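You operate a simulated robot arm through the tools that you are given. There is no shell and no other tool. Be economical: measure what you need, move in short steps, check, and stop when the job is done.

You are at the controls of a simulated robot arm. One attempt, no reset.

JOB
Put the cream coil from the top of the short bench under the window on top of the teal capped bottle. Stack the teal carton marked "tubes" from the top of the short bench under the window on top of the teal carton marked "rings". Put the jug in the inside of the basin. Put the blue beaker in the inside of the basin. Stack the orange carton that says "caps" from the top of the blue edged bench on top of the orange carton that says "wipes". Put the grey cup in the inside of the basin. Put one of the green chips from the top of the orange edged bench on the black mat. Take the teal box of vials and put it on the top of the green edged bench. Take the foam pad on the top of the green edged bench and put it away on the lower shelf of the packing counter. Push the upper teal drawer shut. Take the blue grit box and leave it on the top of the blue edged bench. Any order will do. Set down upright: jug, teal box of vials, blue grit box.

The check looks at the end state, three seconds after you hand in, the way a careful person would. Anything else that was tipped, shoved, dropped, spilled or broken makes it a failure. Lids that push on must go on centred and level and be pressed home; caps that screw on are set level and turned clockwise until they are tight.

ROBOT AND FRAMES
A 6-joint arm with a two-finger parallel gripper on a trunk, on a base that drives. Base frame: it is fixed to the floor where the robot stands at the start and does not move with it; the origin is under the middle of the robot, x ahead of it, y to its left, z up; the surface under the hand at the start is at about z = 0.76. Lengths are in m, angles in degrees, forces in N, time in s.
With the tool pointing down near the work surface it reaches from about 0.44 to 0.86 m from the robot's upright axis, wherever it stands. Its first joint turns from -115.0 to 115.0 degrees. Places, roughly: black mat (26x17 cm) [-4.12, -0.7, 0.76]; blue beaker [-2, -0.75, 0.75]; blue grit box [0.75, -1.25, 0.75]; cream coil (2x2x2 cm) [0.5, -0.1, 0.8]; foam pad (10x6x3 cm) [-1.3, 1.3, 0.8]; green chip [-1.25, -2.25, 0.75]; grey cup (5x5x4 cm) [-1.2, -2.6, 0.8]; inside of the basin [-2.3, -0.9, 0.6]; jug (14x9x13 cm) [-2, -0.6, 0.8]; lower shelf of the packing counter [-2.3, -5.3, 0.1]; orange carton [-2.25, -3.25, 0.75]; teal box of vials [-2.75, 1, 0.75]; teal capped bottle (6x6x8 cm) [0.7, -0.2, 0.8]; teal carton [0.75, -0.25, 0.75]; top of the blue edged bench [-2.2, -2.1, 0.8]; top of the green edged bench [-1.1, 1.1, 0.8]; upper teal drawer [0.4, -0.8, 0.6]. Payload 4.2 kg.
The TCP is the grasp point between the finger pads, 0.023 m short of the fingertips. In the tool frame z runs along the fingers and y along their closing line. Largest opening 0.094 m; finger width 0.038, thickness 0.01; the body of the gripper, 0.054 by 0.096 m, starts 0.039 m behind the TCP.
Orientation is that of the tool frame in the base frame, as a unit quaternion [w, x, y, z]. With the fingers straight down and closing along the base's y, the tool's x points along the base's -x, its y along +y and its z along -z.

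CONTROLS
- The arm moves only by the tool step_arm. Its argument "targets" is a list of rows, each an object (a shift or turn left out is 0, a gripper value left out holds the last) with "offset": the shift along the base's x, y, z in m, a list of three; "turn": the turn, a rotation vector about the base's x, y, z in degrees, a list of three; "fingers": the closure, from 0 (fully open) to 1 (shut). In form: [{"offset": [x, y, z], "turn": [rx, ry, rz], "fingers": fingers}, ...]. A call has 1 to 20 rows; each row is the pose to reach, as a shift and turn from the pose commanded when the call began. Rows are played at 5 a second. More than 0.05 m and 8.6 degrees between two rows, or a gripper value outside its range, and nothing of the call is played. A pose out of reach is approached as far as the arm can. The call stops where the force on the tool passes 40 N (or 10 N more than at its start, if that is more) or the arm is blocked; 0.2 s more then pass. The fingers move at their own pace (about 0.108 m/s each) and stop on an object; they squeeze with about 20 N. The grip force told is the motor's: it shows also when the fingers shut on nothing. Time passes only in rows, and 0.2 s behind the last, so rows that repeat a pose let the fingers close. It gives the time, the measured TCP pose, the force on the tool (base axes), the opening and the grip force at its end, in the units of the frame above (readings bear some noise), with the torque about the TCP (base axes, N m) and any sound that the robot's microphone picked up.
- Cameras (640 x 400 px; columns grow to the right, rows downward): "scene" is now at [0.2111, 0.1298, 1.3774]; the picture's right is [-0.87, -0.50, 0.00], its down [-0.25, 0.44, -0.86] and it looks along [0.43, -0.75, -0.50] (base axes); focal length 281 px, centre (320, 200). "wrist" rides on the gripper at [0.086, 0.016, -0.075] in the tool frame; the picture's right is [-0.18, 0.98, 0.00], its down [-0.58, -0.11, -0.81] and it looks along [-0.79, -0.15, 0.59] (tool axes); focal length 243 px, centre (320, 200). There is no depth. A picture from a camera that has moved, and an enlarged one, comes with that camera's place and axes in the base frame and with its lens. The place of the scene camera against the robot may be out by one fixed shift of up to 0.025 m in any direction.
- grab_frame(camera): a new picture of that camera. The clock stands still meanwhile.
- raise_lower(by): slides the trunk up (or, below 0, down) by that many m; the arm and the scene camera ride with it, the base frame stays. It gives what a move gives, with no picture.
- base_move(legs): drives the robot by 1 to 6 legs, each [ahead, turn to the left] in m and degrees, along the robot's own axes; the way and the turn of a leg run together, so that a leg with both is an arc; at most 1.5 m and 180 degrees a leg. The arm and the cameras ride along, it lands a little off, and it stops where it bumps. It gives what a move gives.
- aim_head(pan, tilt): turns the head with the scene camera to pan (to the left, within 80 degrees either way) and tilt (down, from -29 to 69), counted from straight ahead of the robot. It gives what a move gives.
- enlarge(camera, box): a new picture of the part [left, top, right, bottom] of that camera's present view, enlarged. The clock stands still meanwhile.
- job_done(): hands the job in; it is judged then, once.

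Go step by step. Nothing tells you exact positions but the pictures and the camera data: compare them with the known pose of the tool, close in by small moves and look again before you grip or let go. The budget is 535 turns and 318 pictures, counting those below and the enlarged ones. Unless the task says otherwise, let go and move clear before handing in.

The tools are called after "Emit:" as a command line: name --argument value ..., lists and objects as JSON in quotes. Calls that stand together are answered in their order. step_arm: Moves the arm, as the interface text tells. Its arguments: {"type":"object","properties":{"targets":{"type":"array"}},"required":["targets"]} The other tools are called the same way: raise_lower (by) slides the trunk up or down; base_move (legs) drives the base; aim_head (pan, tilt) turns the head that bears the scene camera; grab_frame (camera) takes a picture; enlarge (camera, box) takes an enlarged picture of a part of a camera's view; job_done () hands the job in.

At the start:

```text
clock: 0.0
eef_pos: [0.367, -0.4788, 1.1295]
orientation: [-0.001, 0.0, 1.0, 0.001]
wrist_force: [0.7, -0.3, 0.5]
ft_torque: [0.02, -0.01, 0.04]
finger_gap: 0.094
grasp_force: 0.0
trunk travel left (down, up): [-0.725, 0.265]
robot x, y, heading: [0.0006, -0.0025, -0.2]
head pan, tilt: [-60.1, 30.3]
```

scene: 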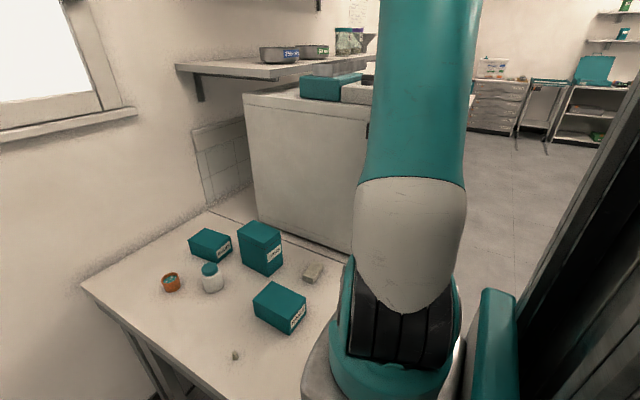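
wrist: 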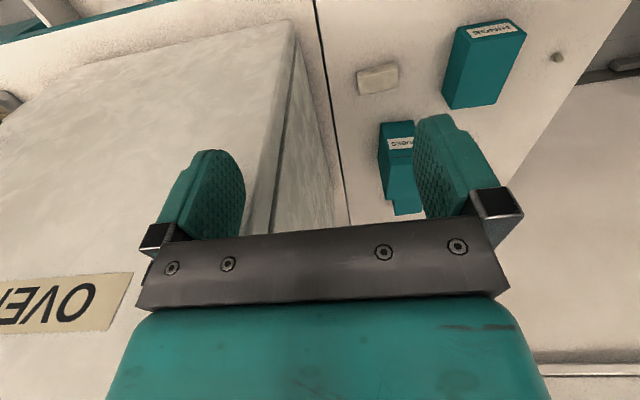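

I see the short bench with teal cartons, a white bottle with a teal cap, an orange ring and a small grey thing. I'll enlarge to read the labels.

Emit:
enlarge --camera "scene" --box '[150, 200, 350, 380]'

Emit:
enlarge --camera "wrist" --box '[330, 0, 640, 220]'

```text
2.22 times, centred on (250, 290) of scene
camera zoom: at [0.2111, 0.1298, 1.3774], right [-0.87, -0.5, 0.0], down [-0.25, 0.44, -0.86], along [0.43, -0.75, -0.5], focal length 624 px, centre (476, 0)
```

zoom: 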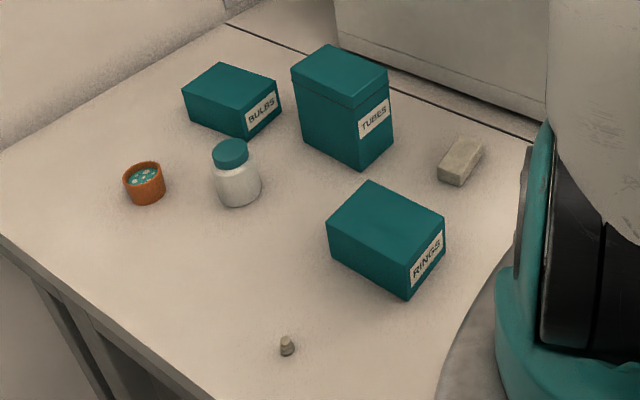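

```text
1.82 times, centred on (485, 110) of wrist
camera zoom: at [0.28, -0.4629, 1.2041], right [0.18, 0.98, 0.0], down [0.58, -0.11, 0.81], along [0.79, -0.15, -0.59], focal length 441 px, centre (20, 364)
```

zoom: 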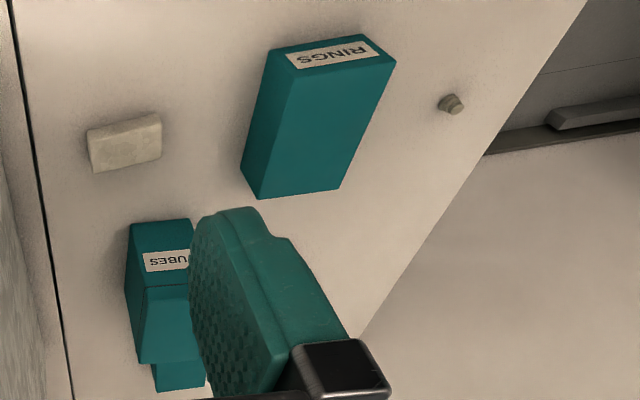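

Rings box is around (0.525,-0.25), Tubes around (0.68,-0.37), and the coil is near (0.537,-0.107). I'll move above the coil and look closely with the wrist camera.

Emit:
step_arm --targets '[{"offset": [0.02, 0.042, 0]}, {"offset": [0.04, 0.084, 0]}, {"offset": [0.06, 0.126, 0]}, {"offset": [0.08, 0.168, 0]}, {"offset": [0.1, 0.21, 0]}, {"offset": [0.12, 0.252, 0]}, {"offset": [0.14, 0.294, 0]}, {"offset": [0.16, 0.336, 0]}, {"offset": [0.17, 0.372, 0]}, {"offset": [0.17, 0.372, -0.045]}, {"offset": [0.17, 0.372, -0.09]}, {"offset": [0.17, 0.372, -0.135]}, {"offset": [0.17, 0.372, -0.18]}, {"offset": [0.17, 0.372, -0.22]}]'

Emit:
grab_frame --camera "wrist"

Emit:
grab_frame --camera "scene"

```text
clock: 3.0
eef_pos: [0.5333, -0.107, 0.9123]
orientation: [0.0, 0.001, 1.0, 0.0]
wrist_force: [0.5, 0.6, 0.6]
ft_torque: [0.01, -0.02, 0.0]
finger_gap: 0.094
grasp_force: 0.1
trunk travel left (down, up): [-0.725, 0.265]
robot x, y, heading: [-0.0007, -0.004, -0.1]
head pan, tilt: [-60.1, 30.3]
```

```text
313 pictures are left
camera wrist: at [0.4469, -0.091, 0.9857], right [0.18, 0.98, 0.0], down [0.58, -0.11, 0.81], along [0.79, -0.15, -0.59], focal length 243 px, centre (320, 200)
```

wrist: 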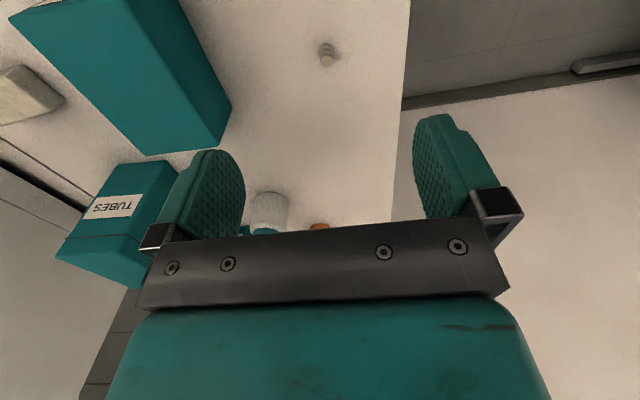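

```text
312 pictures are left
camera scene: at [0.2106, 0.1299, 1.3775], right [-0.87, -0.5, 0.0], down [-0.25, 0.44, -0.86], along [0.43, -0.75, -0.5], focal length 281 px, centre (320, 200)
```

scene: 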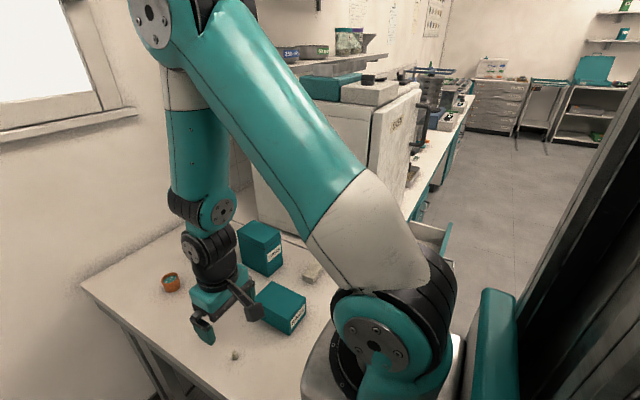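

The coil is at about (0.539,-0.102). I'll descend in steps with the fingers partly closed and look again.

Emit:
step_arm --targets '[{"offset": [0.005, 0.005, -0.04], "fingers": 0.4}, {"offset": [0.005, 0.005, -0.08], "fingers": 0.4}, {"offset": [0.005, 0.005, -0.1]}, {"offset": [0.005, 0.005, -0.11]}, {"offset": [0.005, 0.005, -0.118]}, {"offset": [0.005, 0.005, -0.118]}]'

Emit:
grab_frame --camera "wrist"

```text
clock: 4.4
eef_pos: [0.5394, -0.1025, 0.792]
orientation: [0.0, 0.0, 1.0, 0.0]
wrist_force: [-0.6, -0.1, 0.2]
ft_torque: [0.03, 0.0, 0.0]
finger_gap: 0.0562
grasp_force: 0.0
trunk travel left (down, up): [-0.725, 0.265]
robot x, y, heading: [0.0003, 0.0, 0.1]
head pan, tilt: [-60.1, 30.3]
```

```text
311 pictures are left
camera wrist: at [0.4532, -0.0864, 0.8661], right [0.18, 0.98, 0.0], down [0.58, -0.11, 0.81], along [0.79, -0.15, -0.59], focal length 243 px, centre (320, 200)
```

wrist: 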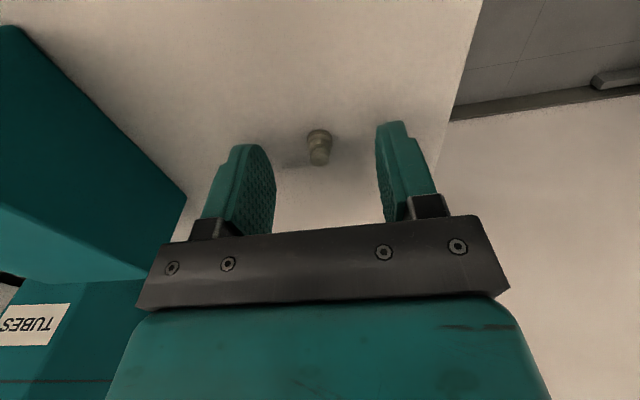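

It's centered between the pads. I'll descend a few mm and close.

Emit:
step_arm --targets '[{"offset": [-0.001, 0, -0.005]}, {"offset": [-0.001, 0, -0.005], "fingers": 1}, {"offset": [-0.001, 0, -0.005], "fingers": 1}, {"offset": [-0.001, 0, -0.005], "fingers": 1}, {"offset": [-0.001, 0, 0.02], "fingers": 1}, {"offset": [-0.001, 0, 0.06], "fingers": 1}]'

Emit:
grab_frame --camera "wrist"

```text
clock: 5.8
eef_pos: [0.5409, -0.1035, 0.8521]
orientation: [0.0, 0.0, 1.0, 0.0]
wrist_force: [0.3, 1.0, 0.3]
ft_torque: [0.0, 0.01, -0.04]
finger_gap: 0.0068
grasp_force: 20.6
trunk travel left (down, up): [-0.725, 0.265]
robot x, y, heading: [0.0009, 0.0001, 0.4]
head pan, tilt: [-60.1, 30.3]
```

```text
310 pictures are left
camera wrist: at [0.4545, -0.0875, 0.9263], right [0.18, 0.98, 0.0], down [0.58, -0.11, 0.81], along [0.79, -0.15, -0.59], focal length 243 px, centre (320, 200)
```

wrist: 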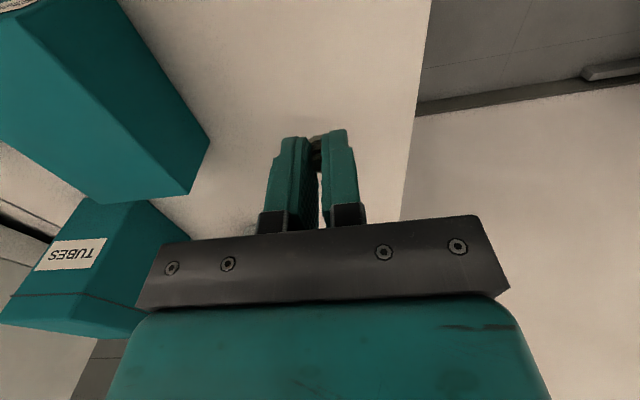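

The coil is gripped. Now up and toward the bottle (about (0.735,-0.23)), stopping a bit short to look.

Emit:
step_arm --targets '[{"offset": [0, 0, 0.05]}, {"offset": [0, 0, 0.1]}, {"offset": [0.03, -0.025, 0.11]}, {"offset": [0.06, -0.05, 0.11]}, {"offset": [0.09, -0.075, 0.11]}, {"offset": [0.12, -0.1, 0.11]}, {"offset": [0.14, -0.117, 0.11]}]'

Emit:
grab_frame --camera "wrist"

Emit:
grab_frame --camera "scene"

```text
clock: 7.4
eef_pos: [0.6791, -0.2193, 0.9624]
orientation: [0.0, 0.0, 1.0, -0.001]
wrist_force: [-0.1, -0.6, 0.4]
ft_torque: [-0.03, -0.01, -0.03]
finger_gap: 0.0063
grasp_force: 20.6
trunk travel left (down, up): [-0.725, 0.265]
robot x, y, heading: [0.0015, 0.0018, 0.0]
head pan, tilt: [-60.1, 30.3]
```

```text
309 pictures are left
camera wrist: at [0.5928, -0.2029, 1.0353], right [0.18, 0.98, 0.0], down [0.58, -0.11, 0.81], along [0.79, -0.15, -0.59], focal length 243 px, centre (320, 200)
```

wrist: 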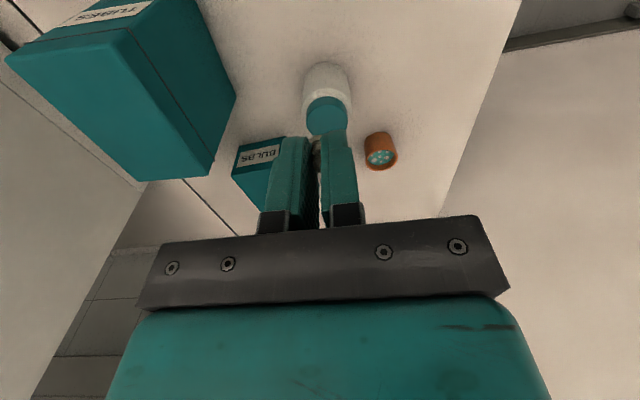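

```text
308 pictures are left
camera scene: at [0.2109, 0.13, 1.3774], right [-0.87, -0.5, 0.0], down [-0.25, 0.44, -0.86], along [0.43, -0.75, -0.5], focal length 281 px, centre (320, 200)
```

scene: 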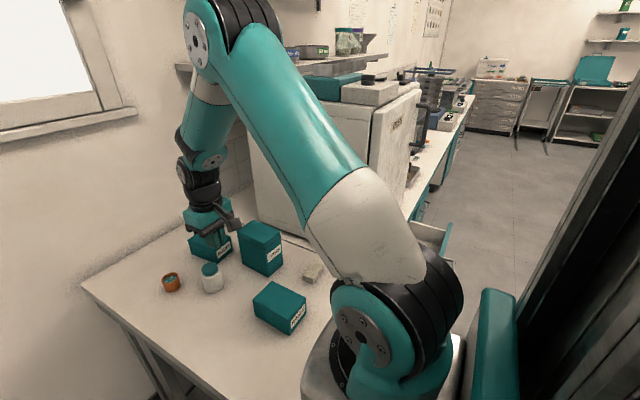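

Emit:
enlarge --camera "wrist" --box '[260, 50, 420, 150]'

```text
4.00 times, centred on (340, 100) of wrist
camera zoom: at [0.5928, -0.2029, 1.0353], right [0.18, 0.98, 0.0], down [0.58, -0.11, 0.81], along [0.79, -0.15, -0.59], focal length 970 px, centre (240, 600)
```

zoom: 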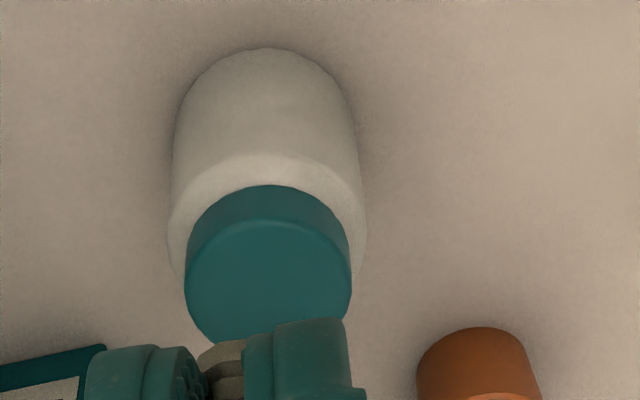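

Emit:
step_arm --targets '[{"offset": [0.03, -0.001, 0]}, {"offset": [0.059, -0.002, 0]}, {"offset": [0.059, -0.002, -0.03]}, {"offset": [0.059, -0.002, -0.06]}]'

Emit:
grab_frame --camera "wrist"

Emit:
enlarge --camera "scene" --box '[140, 190, 340, 320]'

```text
clock: 8.4
eef_pos: [0.7385, -0.2198, 0.9007]
orientation: [0.001, 0.0, 1.0, 0.0]
wrist_force: [0.5, -0.7, -0.3]
ft_torque: [-0.01, -0.01, 0.03]
finger_gap: 0.0075
grasp_force: 19.8
trunk travel left (down, up): [-0.725, 0.265]
robot x, y, heading: [-0.0021, 0.0019, 0.2]
head pan, tilt: [-60.1, 30.3]
```

```text
306 pictures are left
camera wrist: at [0.6525, -0.2034, 0.9745], right [0.18, 0.98, 0.0], down [0.58, -0.11, 0.81], along [0.79, -0.15, -0.59], focal length 243 px, centre (320, 200)
```

wrist: 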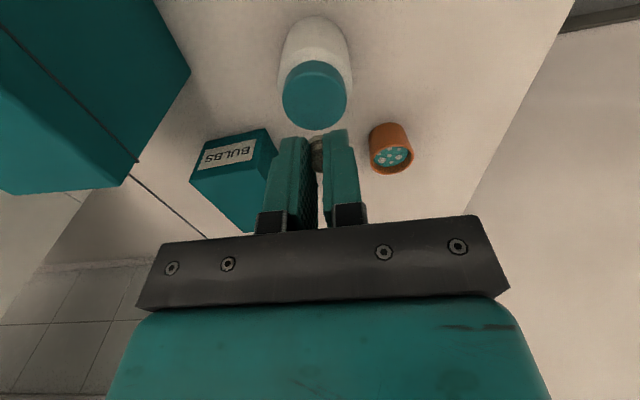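

```text
3.08 times, centred on (240, 255) of scene
camera zoom: at [0.2108, 0.1299, 1.3775], right [-0.87, -0.5, 0.0], down [-0.25, 0.44, -0.86], along [0.43, -0.75, -0.5], focal length 864 px, centre (566, 31)
```

zoom: 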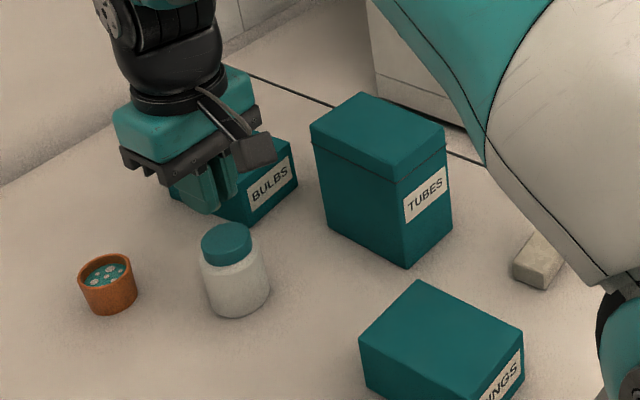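

The cap's center comes out at (0.736,-0.222) with its top at z≈0.838. I'll align and descend near it.

Emit:
step_arm --targets '[{"offset": [-0.004, -0.001, 0]}, {"offset": [-0.004, -0.001, -0.015]}, {"offset": [-0.004, -0.001, -0.027]}, {"offset": [-0.004, -0.001, -0.03]}]'

Emit:
enlarge --camera "wrist" --box '[240, 50, 400, 150]'

Emit:
enlarge --camera "scene" --box '[170, 230, 270, 300]'

```text
clock: 9.4
eef_pos: [0.7352, -0.2222, 0.8715]
orientation: [0.0, 0.0, 1.0, 0.0]
wrist_force: [0.9, 1.0, 0.3]
ft_torque: [0.02, 0.0, 0.0]
finger_gap: 0.0077
grasp_force: 20.7
trunk travel left (down, up): [-0.725, 0.265]
robot x, y, heading: [0.0034, 0.0006, -0.1]
head pan, tilt: [-60.1, 30.3]
```

```text
4.00 times, centred on (320, 100) of wrist
camera zoom: at [0.6479, -0.2058, 0.9457], right [0.18, 0.98, 0.0], down [0.58, -0.11, 0.81], along [0.79, -0.15, -0.59], focal length 970 px, centre (320, 600)
```

zoom: 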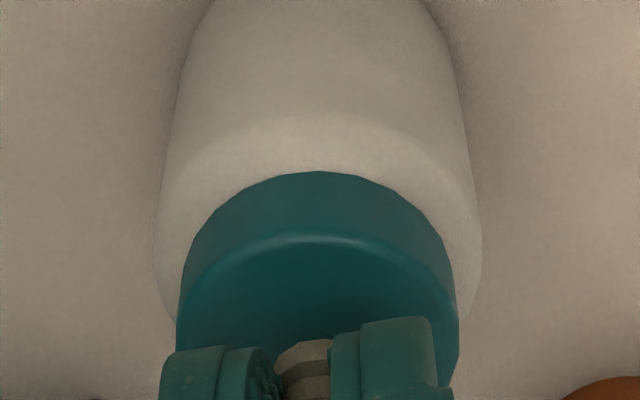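

```text
5.71 times, centred on (220, 265) of scene
camera zoom: at [0.2111, 0.1298, 1.3774], right [-0.87, -0.5, 0.0], down [-0.25, 0.44, -0.86], along [0.43, -0.75, -0.5], focal length 1604 px, centre (891, -171)
```

zoom: 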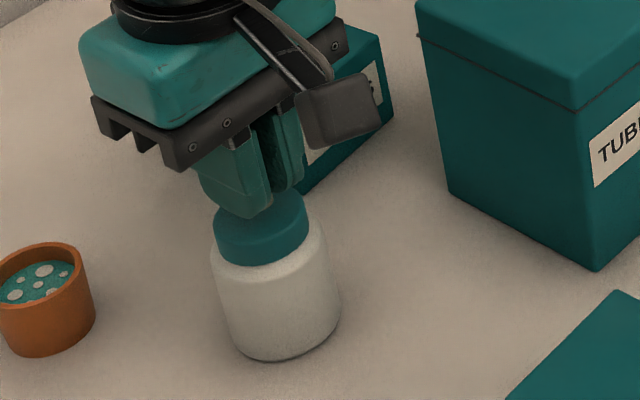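

Emit:
step_arm --targets '[{"offset": [0, 0, -0.002]}, {"offset": [0, 0, -0.004]}, {"offset": [0, 0, -0.005]}]'

Emit:
enlarge --camera "wrist" --box '[240, 80, 400, 180]'

```text
clock: 10.2
eef_pos: [0.7335, -0.2219, 0.8666]
orientation: [0.0, -0.001, 1.0, 0.0]
wrist_force: [-0.3, 0.1, 0.2]
ft_torque: [0.0, 0.03, 0.01]
finger_gap: 0.0077
grasp_force: 19.8
trunk travel left (down, up): [-0.725, 0.265]
robot x, y, heading: [0.0034, 0.0, -0.2]
head pan, tilt: [-60.1, 30.3]
```

```text
4.00 times, centred on (320, 130) of wrist
camera zoom: at [0.6483, -0.2049, 0.9411], right [0.18, 0.98, 0.0], down [0.58, -0.11, 0.81], along [0.79, -0.15, -0.59], focal length 970 px, centre (320, 480)
```

zoom: 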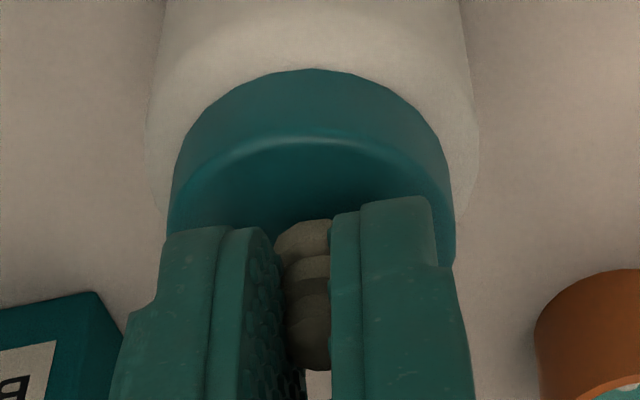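

Emit:
step_arm --targets '[{"offset": [0, 0, -0.001]}, {"offset": [0, 0, -0.002]}]'

Emit:
enlarge --camera "scene" --box '[190, 240, 240, 275]'

```text
clock: 10.8
eef_pos: [0.7342, -0.222, 0.8648]
orientation: [0.0, 0.0, 1.0, 0.0]
wrist_force: [0.1, -0.7, -0.2]
ft_torque: [0.01, 0.05, -0.03]
finger_gap: 0.0077
grasp_force: 20.4
trunk travel left (down, up): [-0.725, 0.265]
robot x, y, heading: [-0.0025, 0.0002, 0.0]
head pan, tilt: [-60.1, 30.3]
```

```text
11.43 times, centred on (215, 258) of scene
camera zoom: at [0.2111, 0.1298, 1.3774], right [-0.87, -0.5, 0.0], down [-0.25, 0.44, -0.86], along [0.43, -0.75, -0.5], focal length 3208 px, centre (1520, -457)
```

zoom: 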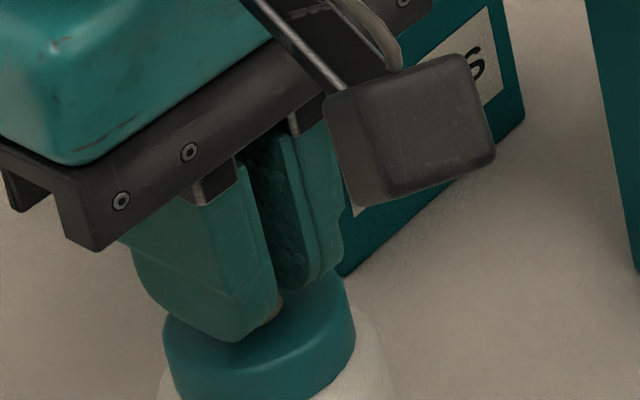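

Emit:
step_arm --targets '[{"offset": [0, 0, -0.001]}, {"offset": [0, 0, -0.0015]}]'

Emit:
enlarge --camera "wrist" --box '[280, 120, 360, 170]'

```text
clock: 11.4
eef_pos: [0.7342, -0.2212, 0.8644]
orientation: [0.0, 0.0, 1.0, 0.001]
wrist_force: [-0.7, 0.7, 1.1]
ft_torque: [0.02, 0.04, -0.02]
finger_gap: 0.0077
grasp_force: 20.3
trunk travel left (down, up): [-0.725, 0.265]
robot x, y, heading: [-0.0005, -0.0007, 0.1]
head pan, tilt: [-60.1, 30.3]
```

```text
8.00 times, centred on (320, 145) of wrist
camera zoom: at [0.6494, -0.2051, 0.9379], right [0.18, 0.98, 0.0], down [0.58, -0.11, 0.81], along [0.79, -0.15, -0.59], focal length 1941 px, centre (320, 640)
```

zoom: 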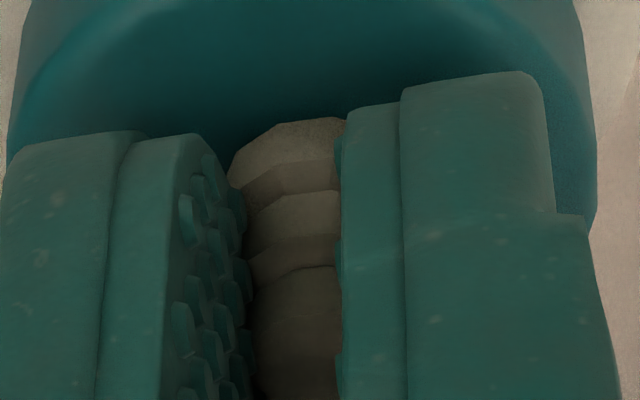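

Emit:
step_arm --targets '[{"offset": [0, 0, -0.001]}, {"offset": [0, 0, -0.0015]}]'

```text
clock: 12.0
eef_pos: [0.7359, -0.2213, 0.8633]
orientation: [0.001, 0.0, 1.0, 0.0]
wrist_force: [-0.8, 1.1, 9.0]
ft_torque: [0.02, 0.01, 0.02]
finger_gap: 0.008
grasp_force: 20.2
trunk travel left (down, up): [-0.725, 0.265]
robot x, y, heading: [0.0031, -0.0028, 0.1]
head pan, tilt: [-60.1, 30.3]
```

Contact at 9 N, so the coil is on the cap. I'll open slowly and lift.

Emit:
step_arm --targets '[{"offset": [0, 0, 0.0005], "fingers": 0.85}, {"offset": [0, 0, 0.0005], "fingers": 0.75}, {"offset": [0, 0, 0.0005], "fingers": 0.6}, {"offset": [0, 0, 0.02], "fingers": 0.6}, {"offset": [0, 0, 0.06], "fingers": 0.6}, {"offset": [0, 0, 0.1], "fingers": 0.6}]'

Emit:
enlarge --camera "wrist" --box '[200, 0, 480, 175]'

Emit:
enlarge --camera "scene" --box '[140, 210, 340, 340]'

```text
clock: 13.4
eef_pos: [0.734, -0.2244, 0.9623]
orientation: [-0.001, 0.0, 1.0, 0.001]
wrist_force: [0.9, 0.2, 0.1]
ft_torque: [0.0, 0.04, 0.01]
finger_gap: 0.0374
grasp_force: 0.1
trunk travel left (down, up): [-0.725, 0.265]
robot x, y, heading: [0.0017, 0.0017, 0.0]
head pan, tilt: [-60.1, 30.3]
```

```text
2.29 times, centred on (340, 88) of wrist
camera zoom: at [0.6486, -0.2069, 1.0363], right [0.18, 0.98, 0.0], down [0.58, -0.11, 0.81], along [0.79, -0.15, -0.59], focal length 555 px, centre (274, 457)
```

zoom: 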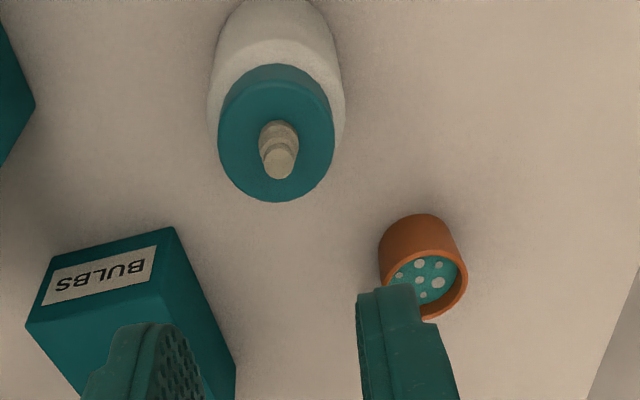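

```text
3.08 times, centred on (240, 275) of scene
camera zoom: at [0.2115, 0.1297, 1.3773], right [-0.87, -0.5, 0.0], down [-0.25, 0.44, -0.86], along [0.43, -0.75, -0.51], focal length 864 px, centre (566, -31)
```

zoom: 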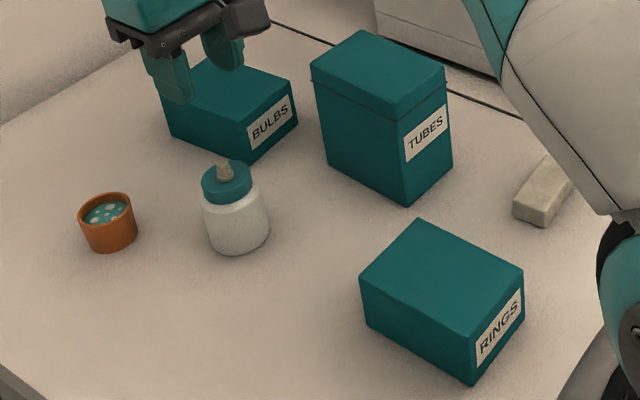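

Coil is centered on the bottle. Next is Tubes: go up and back to view it.

Emit:
step_arm --targets '[{"offset": [0, 0, 0.04]}, {"offset": [-0.03, -0.035, 0.06], "fingers": 0}, {"offset": [-0.06, -0.07, 0.08]}, {"offset": [-0.09, -0.105, 0.1]}, {"offset": [-0.12, -0.14, 0.1]}]'

Emit:
grab_frame --camera "wrist"

```text
refused: row 2 steps farther than a row can; nothing moved
```

```text
297 pictures are left
camera wrist: at [0.6486, -0.2069, 1.0363], right [0.18, 0.98, 0.0], down [0.58, -0.11, 0.81], along [0.79, -0.15, -0.59], focal length 243 px, centre (320, 200)
```

wrist: 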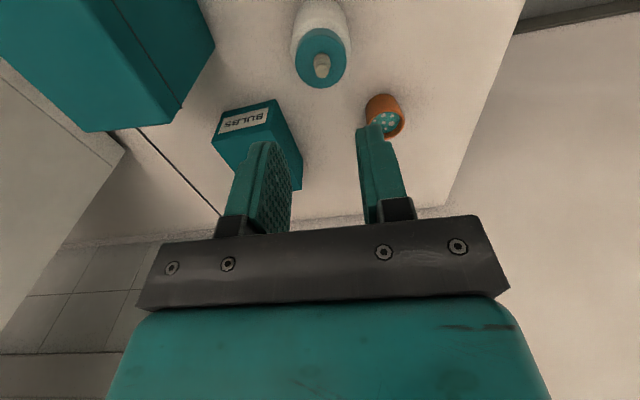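

Emit:
step_arm --targets '[{"offset": [0, 0, 0.04], "fingers": 0.6}, {"offset": [-0.025, -0.03, 0.055], "fingers": 0.3}, {"offset": [-0.05, -0.06, 0.07], "fingers": 0}, {"offset": [-0.075, -0.09, 0.085]}, {"offset": [-0.1, -0.12, 0.1]}, {"offset": [-0.12, -0.145, 0.1]}]'

Emit:
grab_frame --camera "wrist"

```text
clock: 14.8
eef_pos: [0.6169, -0.3692, 1.0622]
orientation: [0.0, -0.001, 1.0, 0.0]
wrist_force: [0.6, 0.4, -0.9]
ft_torque: [-0.04, 0.03, 0.0]
finger_gap: 0.094
grasp_force: 0.0
trunk travel left (down, up): [-0.725, 0.265]
robot x, y, heading: [0.0017, -0.0005, -0.1]
head pan, tilt: [-60.1, 30.3]
```

```text
296 pictures are left
camera wrist: at [0.5301, -0.3524, 1.1363], right [0.18, 0.98, 0.0], down [0.58, -0.11, 0.81], along [0.79, -0.15, -0.59], focal length 243 px, centre (320, 200)
```

wrist: 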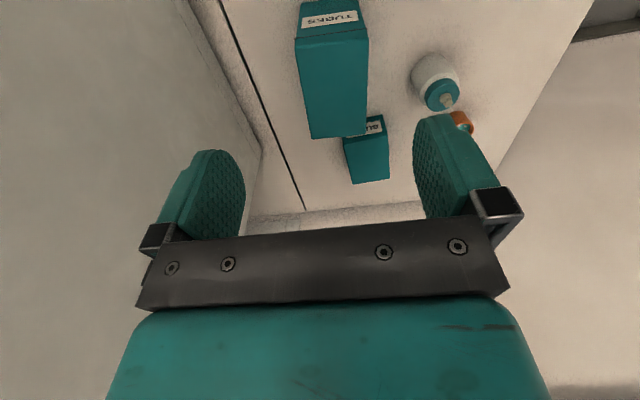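

Tubes center is about (0.689,-0.365), yaw about -4°. I'll move above it, lower, and check.

Emit:
step_arm --targets '[{"offset": [0.04, 0.003, 0], "turn": [0, 0, -2]}, {"offset": [0.072, 0.005, 0], "turn": [0, 0, -4]}, {"offset": [0.072, 0.005, -0.045], "turn": [0, 0, -4]}, {"offset": [0.072, 0.005, -0.09], "turn": [0, 0, -4]}, {"offset": [0.072, 0.005, -0.13], "turn": [0, 0, -4]}]'

Emit:
grab_frame --camera "wrist"

Emit:
enlarge --camera "scene" --box '[180, 180, 340, 340]'

```text
clock: 16.0
eef_pos: [0.6854, -0.3608, 0.9286]
orientation: [0.0, 0.035, 0.999, 0.0]
wrist_force: [-0.9, -0.4, 0.5]
ft_torque: [-0.01, -0.03, -0.01]
finger_gap: 0.094
grasp_force: 0.2
trunk travel left (down, up): [-0.725, 0.265]
robot x, y, heading: [-0.0013, -0.0027, -0.2]
head pan, tilt: [-60.1, 30.3]
```

```text
295 pictures are left
camera wrist: at [0.6006, -0.3378, 1.0024], right [0.25, 0.97, 0.0], down [0.57, -0.15, 0.81], along [0.78, -0.2, -0.59], focal length 243 px, centre (320, 200)
```

wrist: 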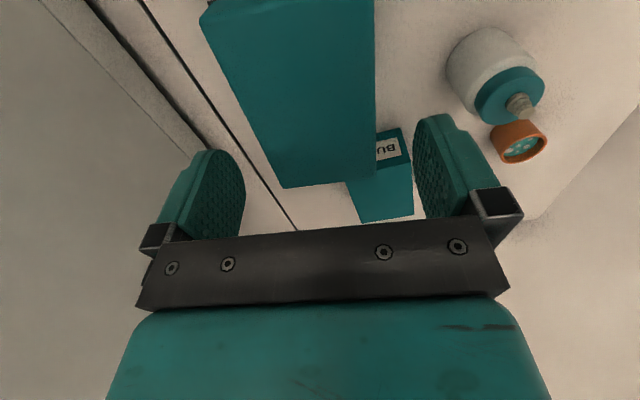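

```text
2.50 times, centred on (260, 260) of scene
camera zoom: at [0.2107, 0.13, 1.3775], right [-0.87, -0.5, 0.0], down [-0.25, 0.44, -0.86], along [0.43, -0.75, -0.5], focal length 702 px, centre (470, 50)
```

zoom: 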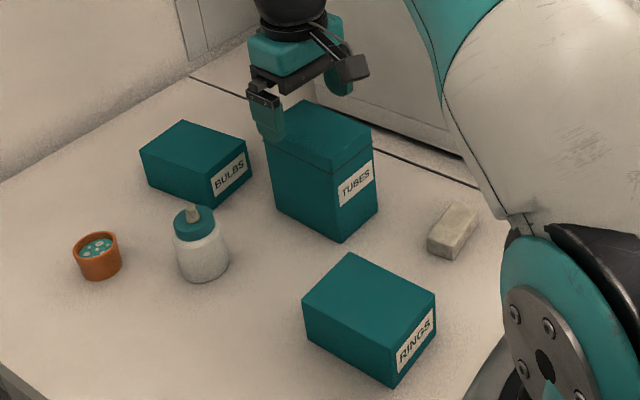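

Width is about 0.075, centered near (0.690,-0.365). I'll shift and descend around it.

Emit:
step_arm --targets '[{"offset": [0.004, -0.004, -0.02]}, {"offset": [0.004, -0.004, -0.045]}, {"offset": [0.004, -0.004, -0.07]}, {"offset": [0.004, -0.004, -0.08]}]'

Emit:
grab_frame --camera "wrist"

Emit:
enlarge --camera "scene" --box '[200, 180, 320, 300]'

```text
clock: 17.0
eef_pos: [0.692, -0.3661, 0.8518]
orientation: [0.001, 0.036, 0.999, 0.0]
wrist_force: [0.2, -0.1, -0.4]
ft_torque: [0.04, -0.03, -0.01]
finger_gap: 0.0939
grasp_force: 0.1
trunk travel left (down, up): [-0.725, 0.265]
robot x, y, heading: [-0.0025, -0.0028, -0.1]
head pan, tilt: [-60.1, 30.3]
```

```text
293 pictures are left
camera wrist: at [0.6068, -0.3434, 0.9255], right [0.25, 0.97, 0.0], down [0.57, -0.15, 0.81], along [0.78, -0.2, -0.59], focal length 243 px, centre (320, 200)
```

wrist: 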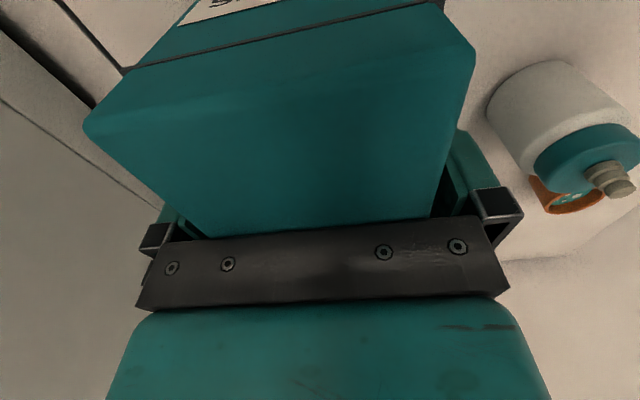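

```text
3.33 times, centred on (260, 240) of scene
camera zoom: at [0.211, 0.1298, 1.3774], right [-0.87, -0.5, 0.0], down [-0.25, 0.44, -0.86], along [0.43, -0.75, -0.5], focal length 936 px, centre (520, 67)
```

zoom: 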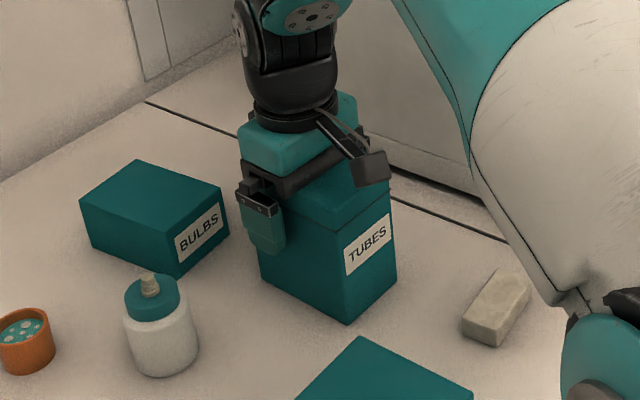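

Emit:
step_arm --targets '[{"offset": [0, 0, -0.005]}, {"offset": [0, 0, -0.005], "fingers": 1}, {"offset": [0, 0, -0.005], "fingers": 1}, {"offset": [0, 0, -0.005], "fingers": 1}, {"offset": [0, 0, 0.005], "fingers": 1}, {"offset": [0, 0, 0.02], "fingers": 1}]'

Emit:
enlarge --camera "scene" --box '[180, 180, 340, 340]'

```text
clock: 17.8
eef_pos: [0.6945, -0.3655, 0.8509]
orientation: [0.004, 0.033, 0.999, -0.001]
wrist_force: [-1.9, 1.1, 18.5]
ft_torque: [0.43, 1.14, 0.03]
finger_gap: 0.0699
grasp_force: 19.9
trunk travel left (down, up): [-0.725, 0.265]
robot x, y, heading: [-0.0016, -0.0017, 0.0]
head pan, tilt: [-60.1, 30.3]
stopped in row 4: the force on the tool passed its limit at 41 N (the readings are from after the stop); the commanded pose is now the measured one
```

```text
2.50 times, centred on (260, 260) of scene
camera zoom: at [0.2103, 0.1304, 1.3772], right [-0.87, -0.5, 0.0], down [-0.25, 0.44, -0.86], along [0.43, -0.75, -0.5], focal length 702 px, centre (470, 50)
```

zoom: 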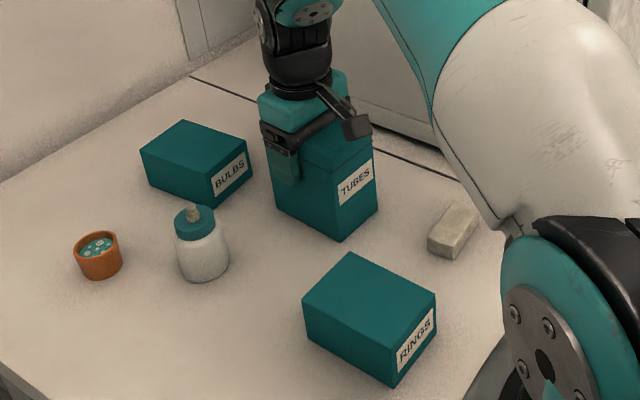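

The palm touched the box top (box is about 0.887 high). It's gripped; I'll lift gently.

Emit:
step_arm --targets '[{"offset": [0, 0, 0.003], "fingers": 1}, {"offset": [0, 0, 0.01], "fingers": 1}, {"offset": [0, 0, 0.02], "fingers": 1}, {"offset": [0, 0, 0.03], "fingers": 1}]'

Emit:
enlarge --camera "scene" --box '[180, 180, 340, 340]'

Emit:
grab_frame --camera "wrist"

```text
clock: 18.8
eef_pos: [0.6926, -0.3645, 0.8782]
orientation: [0.002, 0.033, 0.999, 0.0]
wrist_force: [0.1, 0.4, -1.2]
ft_torque: [0.03, -0.02, 0.0]
finger_gap: 0.0701
grasp_force: 20.2
trunk travel left (down, up): [-0.725, 0.265]
robot x, y, heading: [0.0022, -0.0012, -0.1]
head pan, tilt: [-60.1, 30.3]
```

```text
2.50 times, centred on (260, 260) of scene
camera zoom: at [0.2112, 0.1298, 1.3773], right [-0.87, -0.5, 0.0], down [-0.25, 0.44, -0.86], along [0.43, -0.75, -0.5], focal length 702 px, centre (470, 50)
```

zoom: 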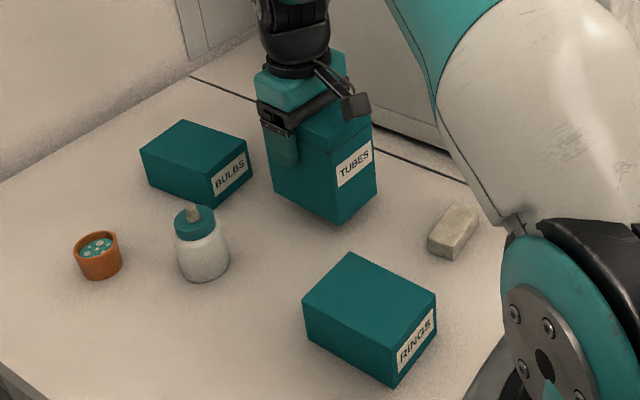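

```text
289 pictures are left
camera wrist: at [0.6074, -0.3429, 0.9519], right [0.25, 0.97, 0.0], down [0.57, -0.15, 0.81], along [0.78, -0.2, -0.59], focal length 243 px, centre (320, 200)
```

wrist: 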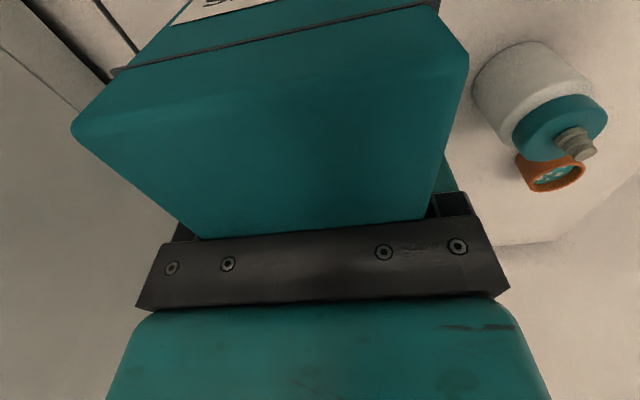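

Lifted cleanly. Rings center is about (0.519,-0.241), top z≈0.816. I'll raise, go back in x first (clear of the bottle), then across in y.

Emit:
step_arm --targets '[{"offset": [0, 0, 0.045]}, {"offset": [0, 0, 0.09]}, {"offset": [-0.045, 0, 0.09]}, {"offset": [-0.09, 0, 0.09]}, {"offset": [-0.13, 0.02, 0.09], "turn": [0, 0, 1]}, {"offset": [-0.155, 0.06, 0.09], "turn": [0, 0, 2]}, {"offset": [-0.173, 0.1, 0.09], "turn": [0, 0, 3]}, {"offset": [-0.173, 0.124, 0.09], "turn": [0, 0, 3]}, {"offset": [-0.173, 0.124, 0.06], "turn": [0, 0, 3]}]'

Emit:
grab_frame --camera "wrist"

Emit:
enlarge --camera "scene" --box '[200, 180, 400, 340]'

```text
clock: 20.8
eef_pos: [0.5184, -0.2392, 0.9404]
orientation: [0.003, 0.007, 1.0, -0.001]
wrist_force: [1.1, 0.0, -0.5]
ft_torque: [0.01, 0.0, 0.0]
finger_gap: 0.0698
grasp_force: 19.9
trunk travel left (down, up): [-0.725, 0.265]
robot x, y, heading: [-0.0015, 0.0013, -0.2]
head pan, tilt: [-60.1, 30.3]
```

```text
288 pictures are left
camera wrist: at [0.4327, -0.2226, 1.014], right [0.2, 0.98, 0.0], down [0.58, -0.12, 0.81], along [0.79, -0.16, -0.59], focal length 243 px, centre (320, 200)
```

wrist: 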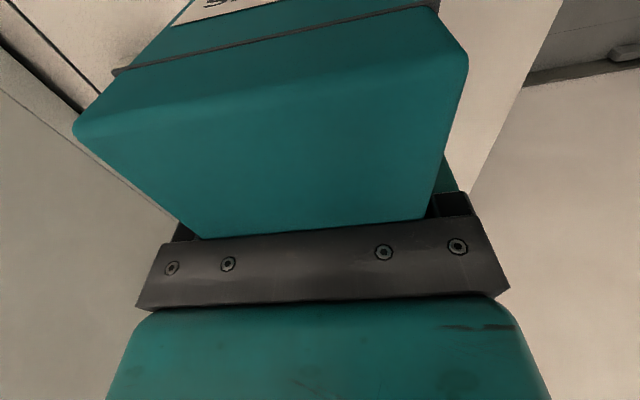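

```text
2.50 times, centred on (300, 260) of scene
camera zoom: at [0.2107, 0.13, 1.3775], right [-0.87, -0.5, 0.0], down [-0.25, 0.44, -0.86], along [0.43, -0.75, -0.5], focal length 702 px, centre (370, 50)
```

zoom: 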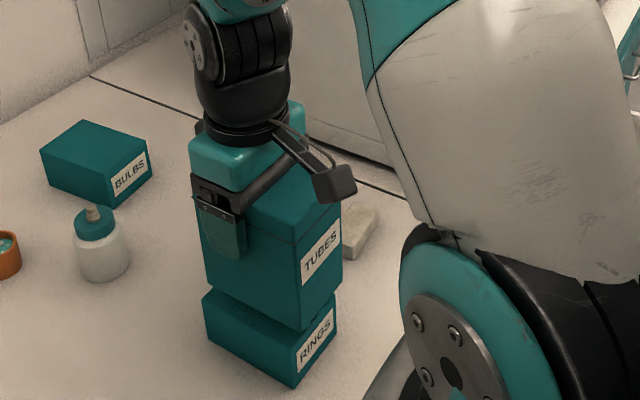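

Emit:
step_arm --targets '[{"offset": [0, -0.001, -0.015]}, {"offset": [0, -0.001, -0.025]}]'

Emit:
enlarge --camera "scene" --box '[240, 250, 320, 350]'

```text
clock: 21.4
eef_pos: [0.5193, -0.2428, 0.915]
orientation: [0.002, 0.007, 1.0, 0.0]
wrist_force: [0.8, 0.2, -1.9]
ft_torque: [0.01, -0.03, 0.04]
finger_gap: 0.0699
grasp_force: 20.2
trunk travel left (down, up): [-0.725, 0.265]
robot x, y, heading: [0.0007, 0.002, 0.2]
head pan, tilt: [-60.1, 30.3]
```

```text
4.00 times, centred on (280, 300) of scene
camera zoom: at [0.2109, 0.13, 1.3774], right [-0.87, -0.5, 0.0], down [-0.25, 0.44, -0.86], along [0.43, -0.75, -0.5], focal length 1123 px, centre (480, -200)
```

zoom: 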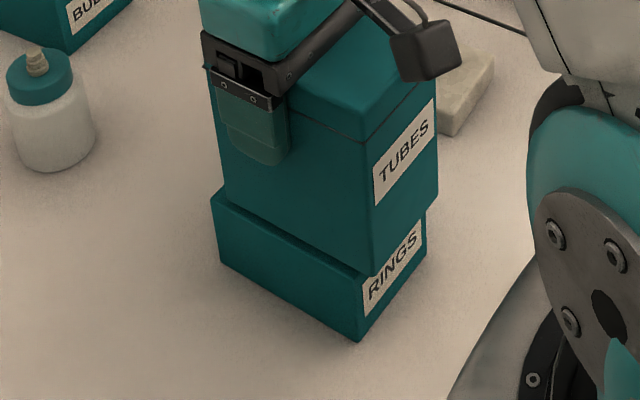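

Emit:
enlarge --camera "scene" --box '[285, 290, 353, 340]'

Emit:
enlarge --camera "scene" --box '[285, 290, 309, 330]'

Emit:
enlarge --camera "scene" --box '[248, 285, 288, 325]'

```text
8.00 times, centred on (319, 315) of scene
camera zoom: at [0.2109, 0.13, 1.3774], right [-0.87, -0.5, 0.0], down [-0.25, 0.44, -0.86], along [0.43, -0.75, -0.5], focal length 2246 px, centre (328, -720)
```

zoom: 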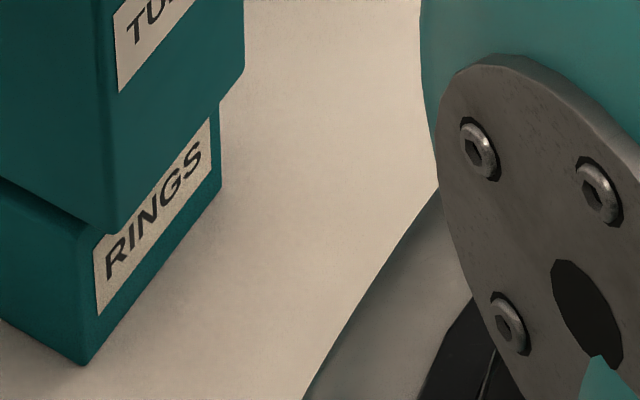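

```text
10.00 times, centred on (297, 310) of scene
camera zoom: at [0.2109, 0.13, 1.3774], right [-0.87, -0.5, 0.0], down [-0.25, 0.44, -0.86], along [0.43, -0.75, -0.5], focal length 2807 px, centre (550, -900)
```

zoom: 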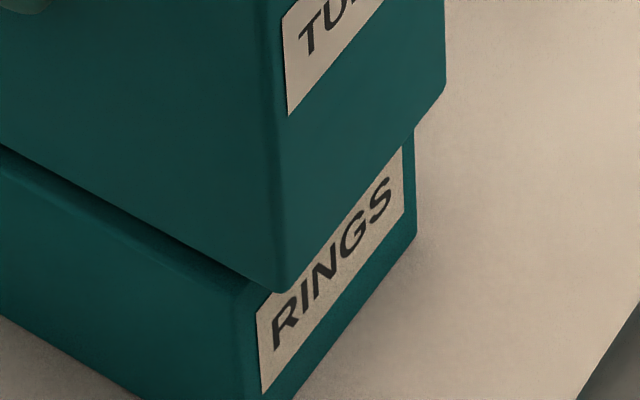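

```text
10.00 times, centred on (268, 305) of scene
camera zoom: at [0.2109, 0.13, 1.3774], right [-0.87, -0.5, 0.0], down [-0.25, 0.44, -0.86], along [0.43, -0.75, -0.5], focal length 2807 px, centre (840, -850)
```

zoom: 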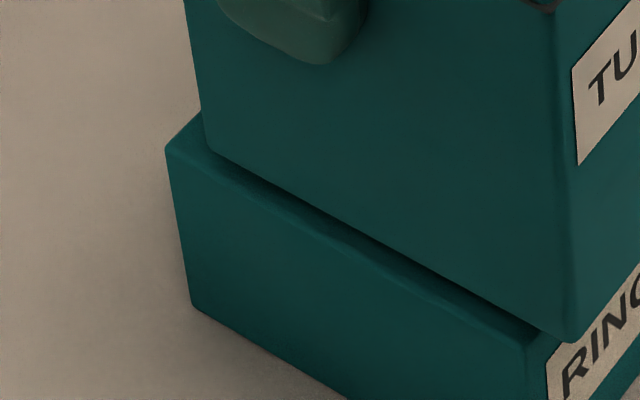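

Tubes is about 1.4 cm too near in x. I'll shift, lower slightly, and re-check.

Emit:
step_arm --targets '[{"offset": [0.014, -0.003, 0]}, {"offset": [0.014, -0.003, -0.004]}]'

Emit:
enlarge --camera "scene" --box '[248, 285, 288, 325]'

Emit:
enlarge --camera "scene" --box '[270, 285, 310, 325]'

```text
clock: 22.0
eef_pos: [0.5346, -0.2454, 0.9101]
orientation: [0.003, 0.008, 1.0, -0.001]
wrist_force: [-2.0, -0.5, 17.8]
ft_torque: [0.18, 0.85, -0.02]
finger_gap: 0.0698
grasp_force: 20.0
trunk travel left (down, up): [-0.725, 0.265]
robot x, y, heading: [-0.0013, 0.0023, 0.0]
head pan, tilt: [-60.1, 30.3]
```

```text
10.00 times, centred on (268, 305) of scene
camera zoom: at [0.2105, 0.1302, 1.378], right [-0.87, -0.5, 0.0], down [-0.25, 0.44, -0.86], along [0.43, -0.75, -0.5], focal length 2807 px, centre (840, -850)
```

zoom: 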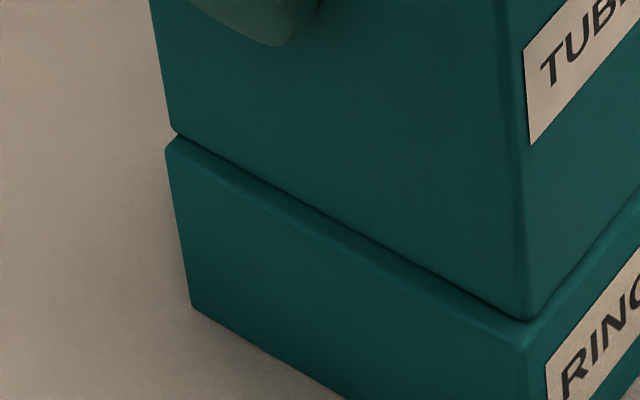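

```text
10.00 times, centred on (290, 305) of scene
camera zoom: at [0.2105, 0.1302, 1.378], right [-0.87, -0.5, 0.0], down [-0.25, 0.44, -0.86], along [0.43, -0.75, -0.5], focal length 2807 px, centre (620, -850)
```

zoom: 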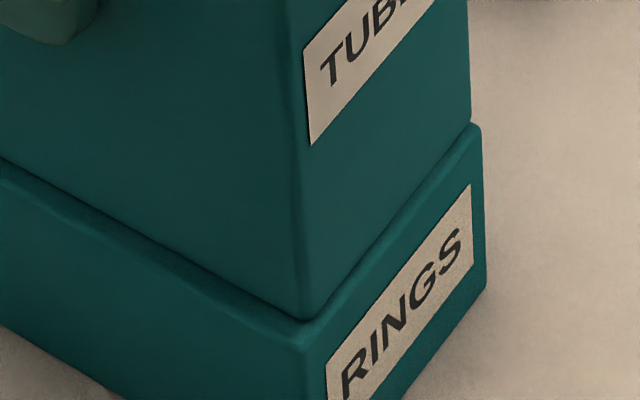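

Contact is made; it's only 5–7 mm off-centre. I'll lift slightly, correct, and reseat.

Emit:
step_arm --targets '[{"offset": [0, 0, 0.005]}, {"offset": [-0.005, 0.006, 0.005]}, {"offset": [-0.005, 0.006, 0.002]}, {"offset": [-0.005, 0.006, 0.001]}]'

Emit:
enlarge --camera "scene" --box '[240, 260, 320, 340]'

```text
clock: 23.0
eef_pos: [0.5294, -0.2377, 0.9111]
orientation: [0.002, 0.007, 1.0, 0.0]
wrist_force: [-1.4, 0.4, 2.2]
ft_torque: [0.02, 0.13, 0.01]
finger_gap: 0.0699
grasp_force: 19.9
trunk travel left (down, up): [-0.725, 0.265]
robot x, y, heading: [-0.0, 0.0016, 0.0]
head pan, tilt: [-60.1, 30.3]
```

```text
5.00 times, centred on (280, 300) of scene
camera zoom: at [0.2109, 0.13, 1.3775], right [-0.87, -0.5, 0.0], down [-0.25, 0.44, -0.86], along [0.43, -0.75, -0.5], focal length 1404 px, centre (520, -300)
```

zoom: 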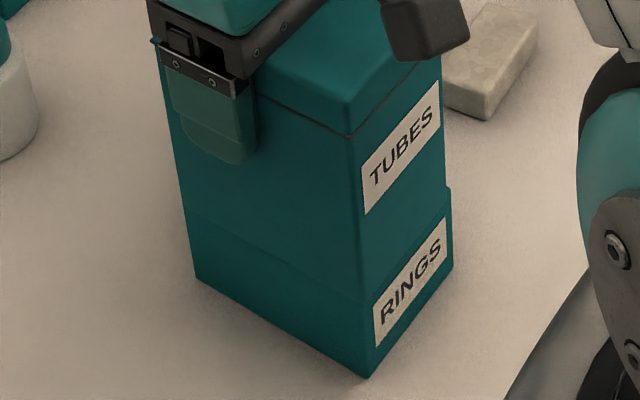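

Well aligned. Release and lift.

Emit:
step_arm --targets '[{"offset": [0, 0, 0], "fingers": 0.15}, {"offset": [0, 0, 0], "fingers": 0}, {"offset": [0, 0, 0.002], "fingers": 0}, {"offset": [0, 0, 0.04], "fingers": 0}, {"offset": [0, 0, 0.08], "fingers": 0}, {"offset": [0, 0, 0.12], "fingers": 0}, {"offset": [0, 0, 0.16], "fingers": 0}]'

Emit:
grab_frame --camera "scene"

Emit:
grab_frame --camera "wrist"

```text
clock: 24.6
eef_pos: [0.532, -0.2397, 1.0706]
orientation: [0.002, 0.007, 1.0, 0.0]
wrist_force: [0.8, -0.6, -0.7]
ft_torque: [0.01, 0.02, -0.03]
finger_gap: 0.0939
grasp_force: 0.1
trunk travel left (down, up): [-0.725, 0.265]
robot x, y, heading: [0.0012, -0.0004, 0.1]
head pan, tilt: [-60.1, 30.3]
```

```text
279 pictures are left
camera scene: at [0.2114, 0.1298, 1.3773], right [-0.87, -0.5, 0.0], down [-0.25, 0.44, -0.86], along [0.43, -0.75, -0.51], focal length 281 px, centre (320, 200)
```

scene: 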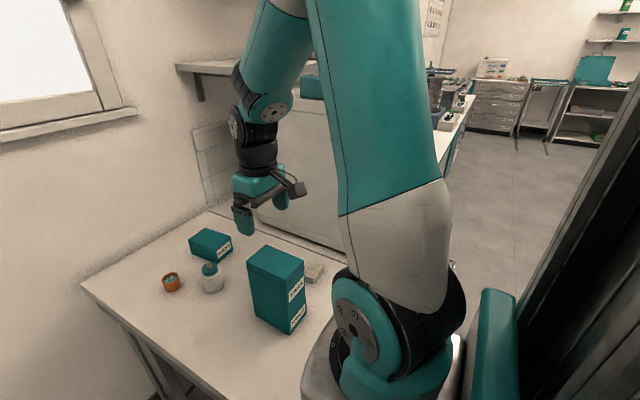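

```text
278 pictures are left
camera wrist: at [0.446, -0.2214, 1.1448], right [0.2, 0.98, 0.0], down [0.58, -0.12, 0.81], along [0.79, -0.16, -0.59], focal length 243 px, centre (320, 200)
```

wrist: 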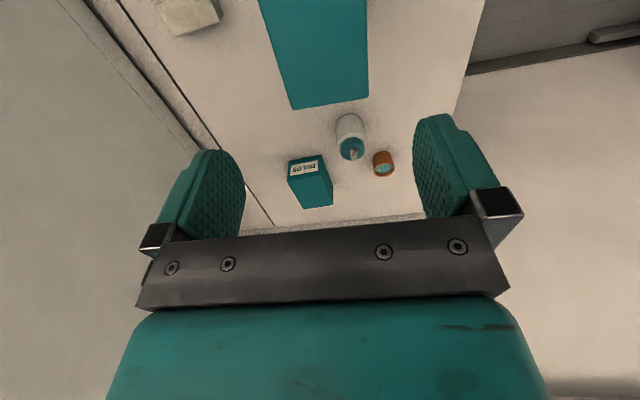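

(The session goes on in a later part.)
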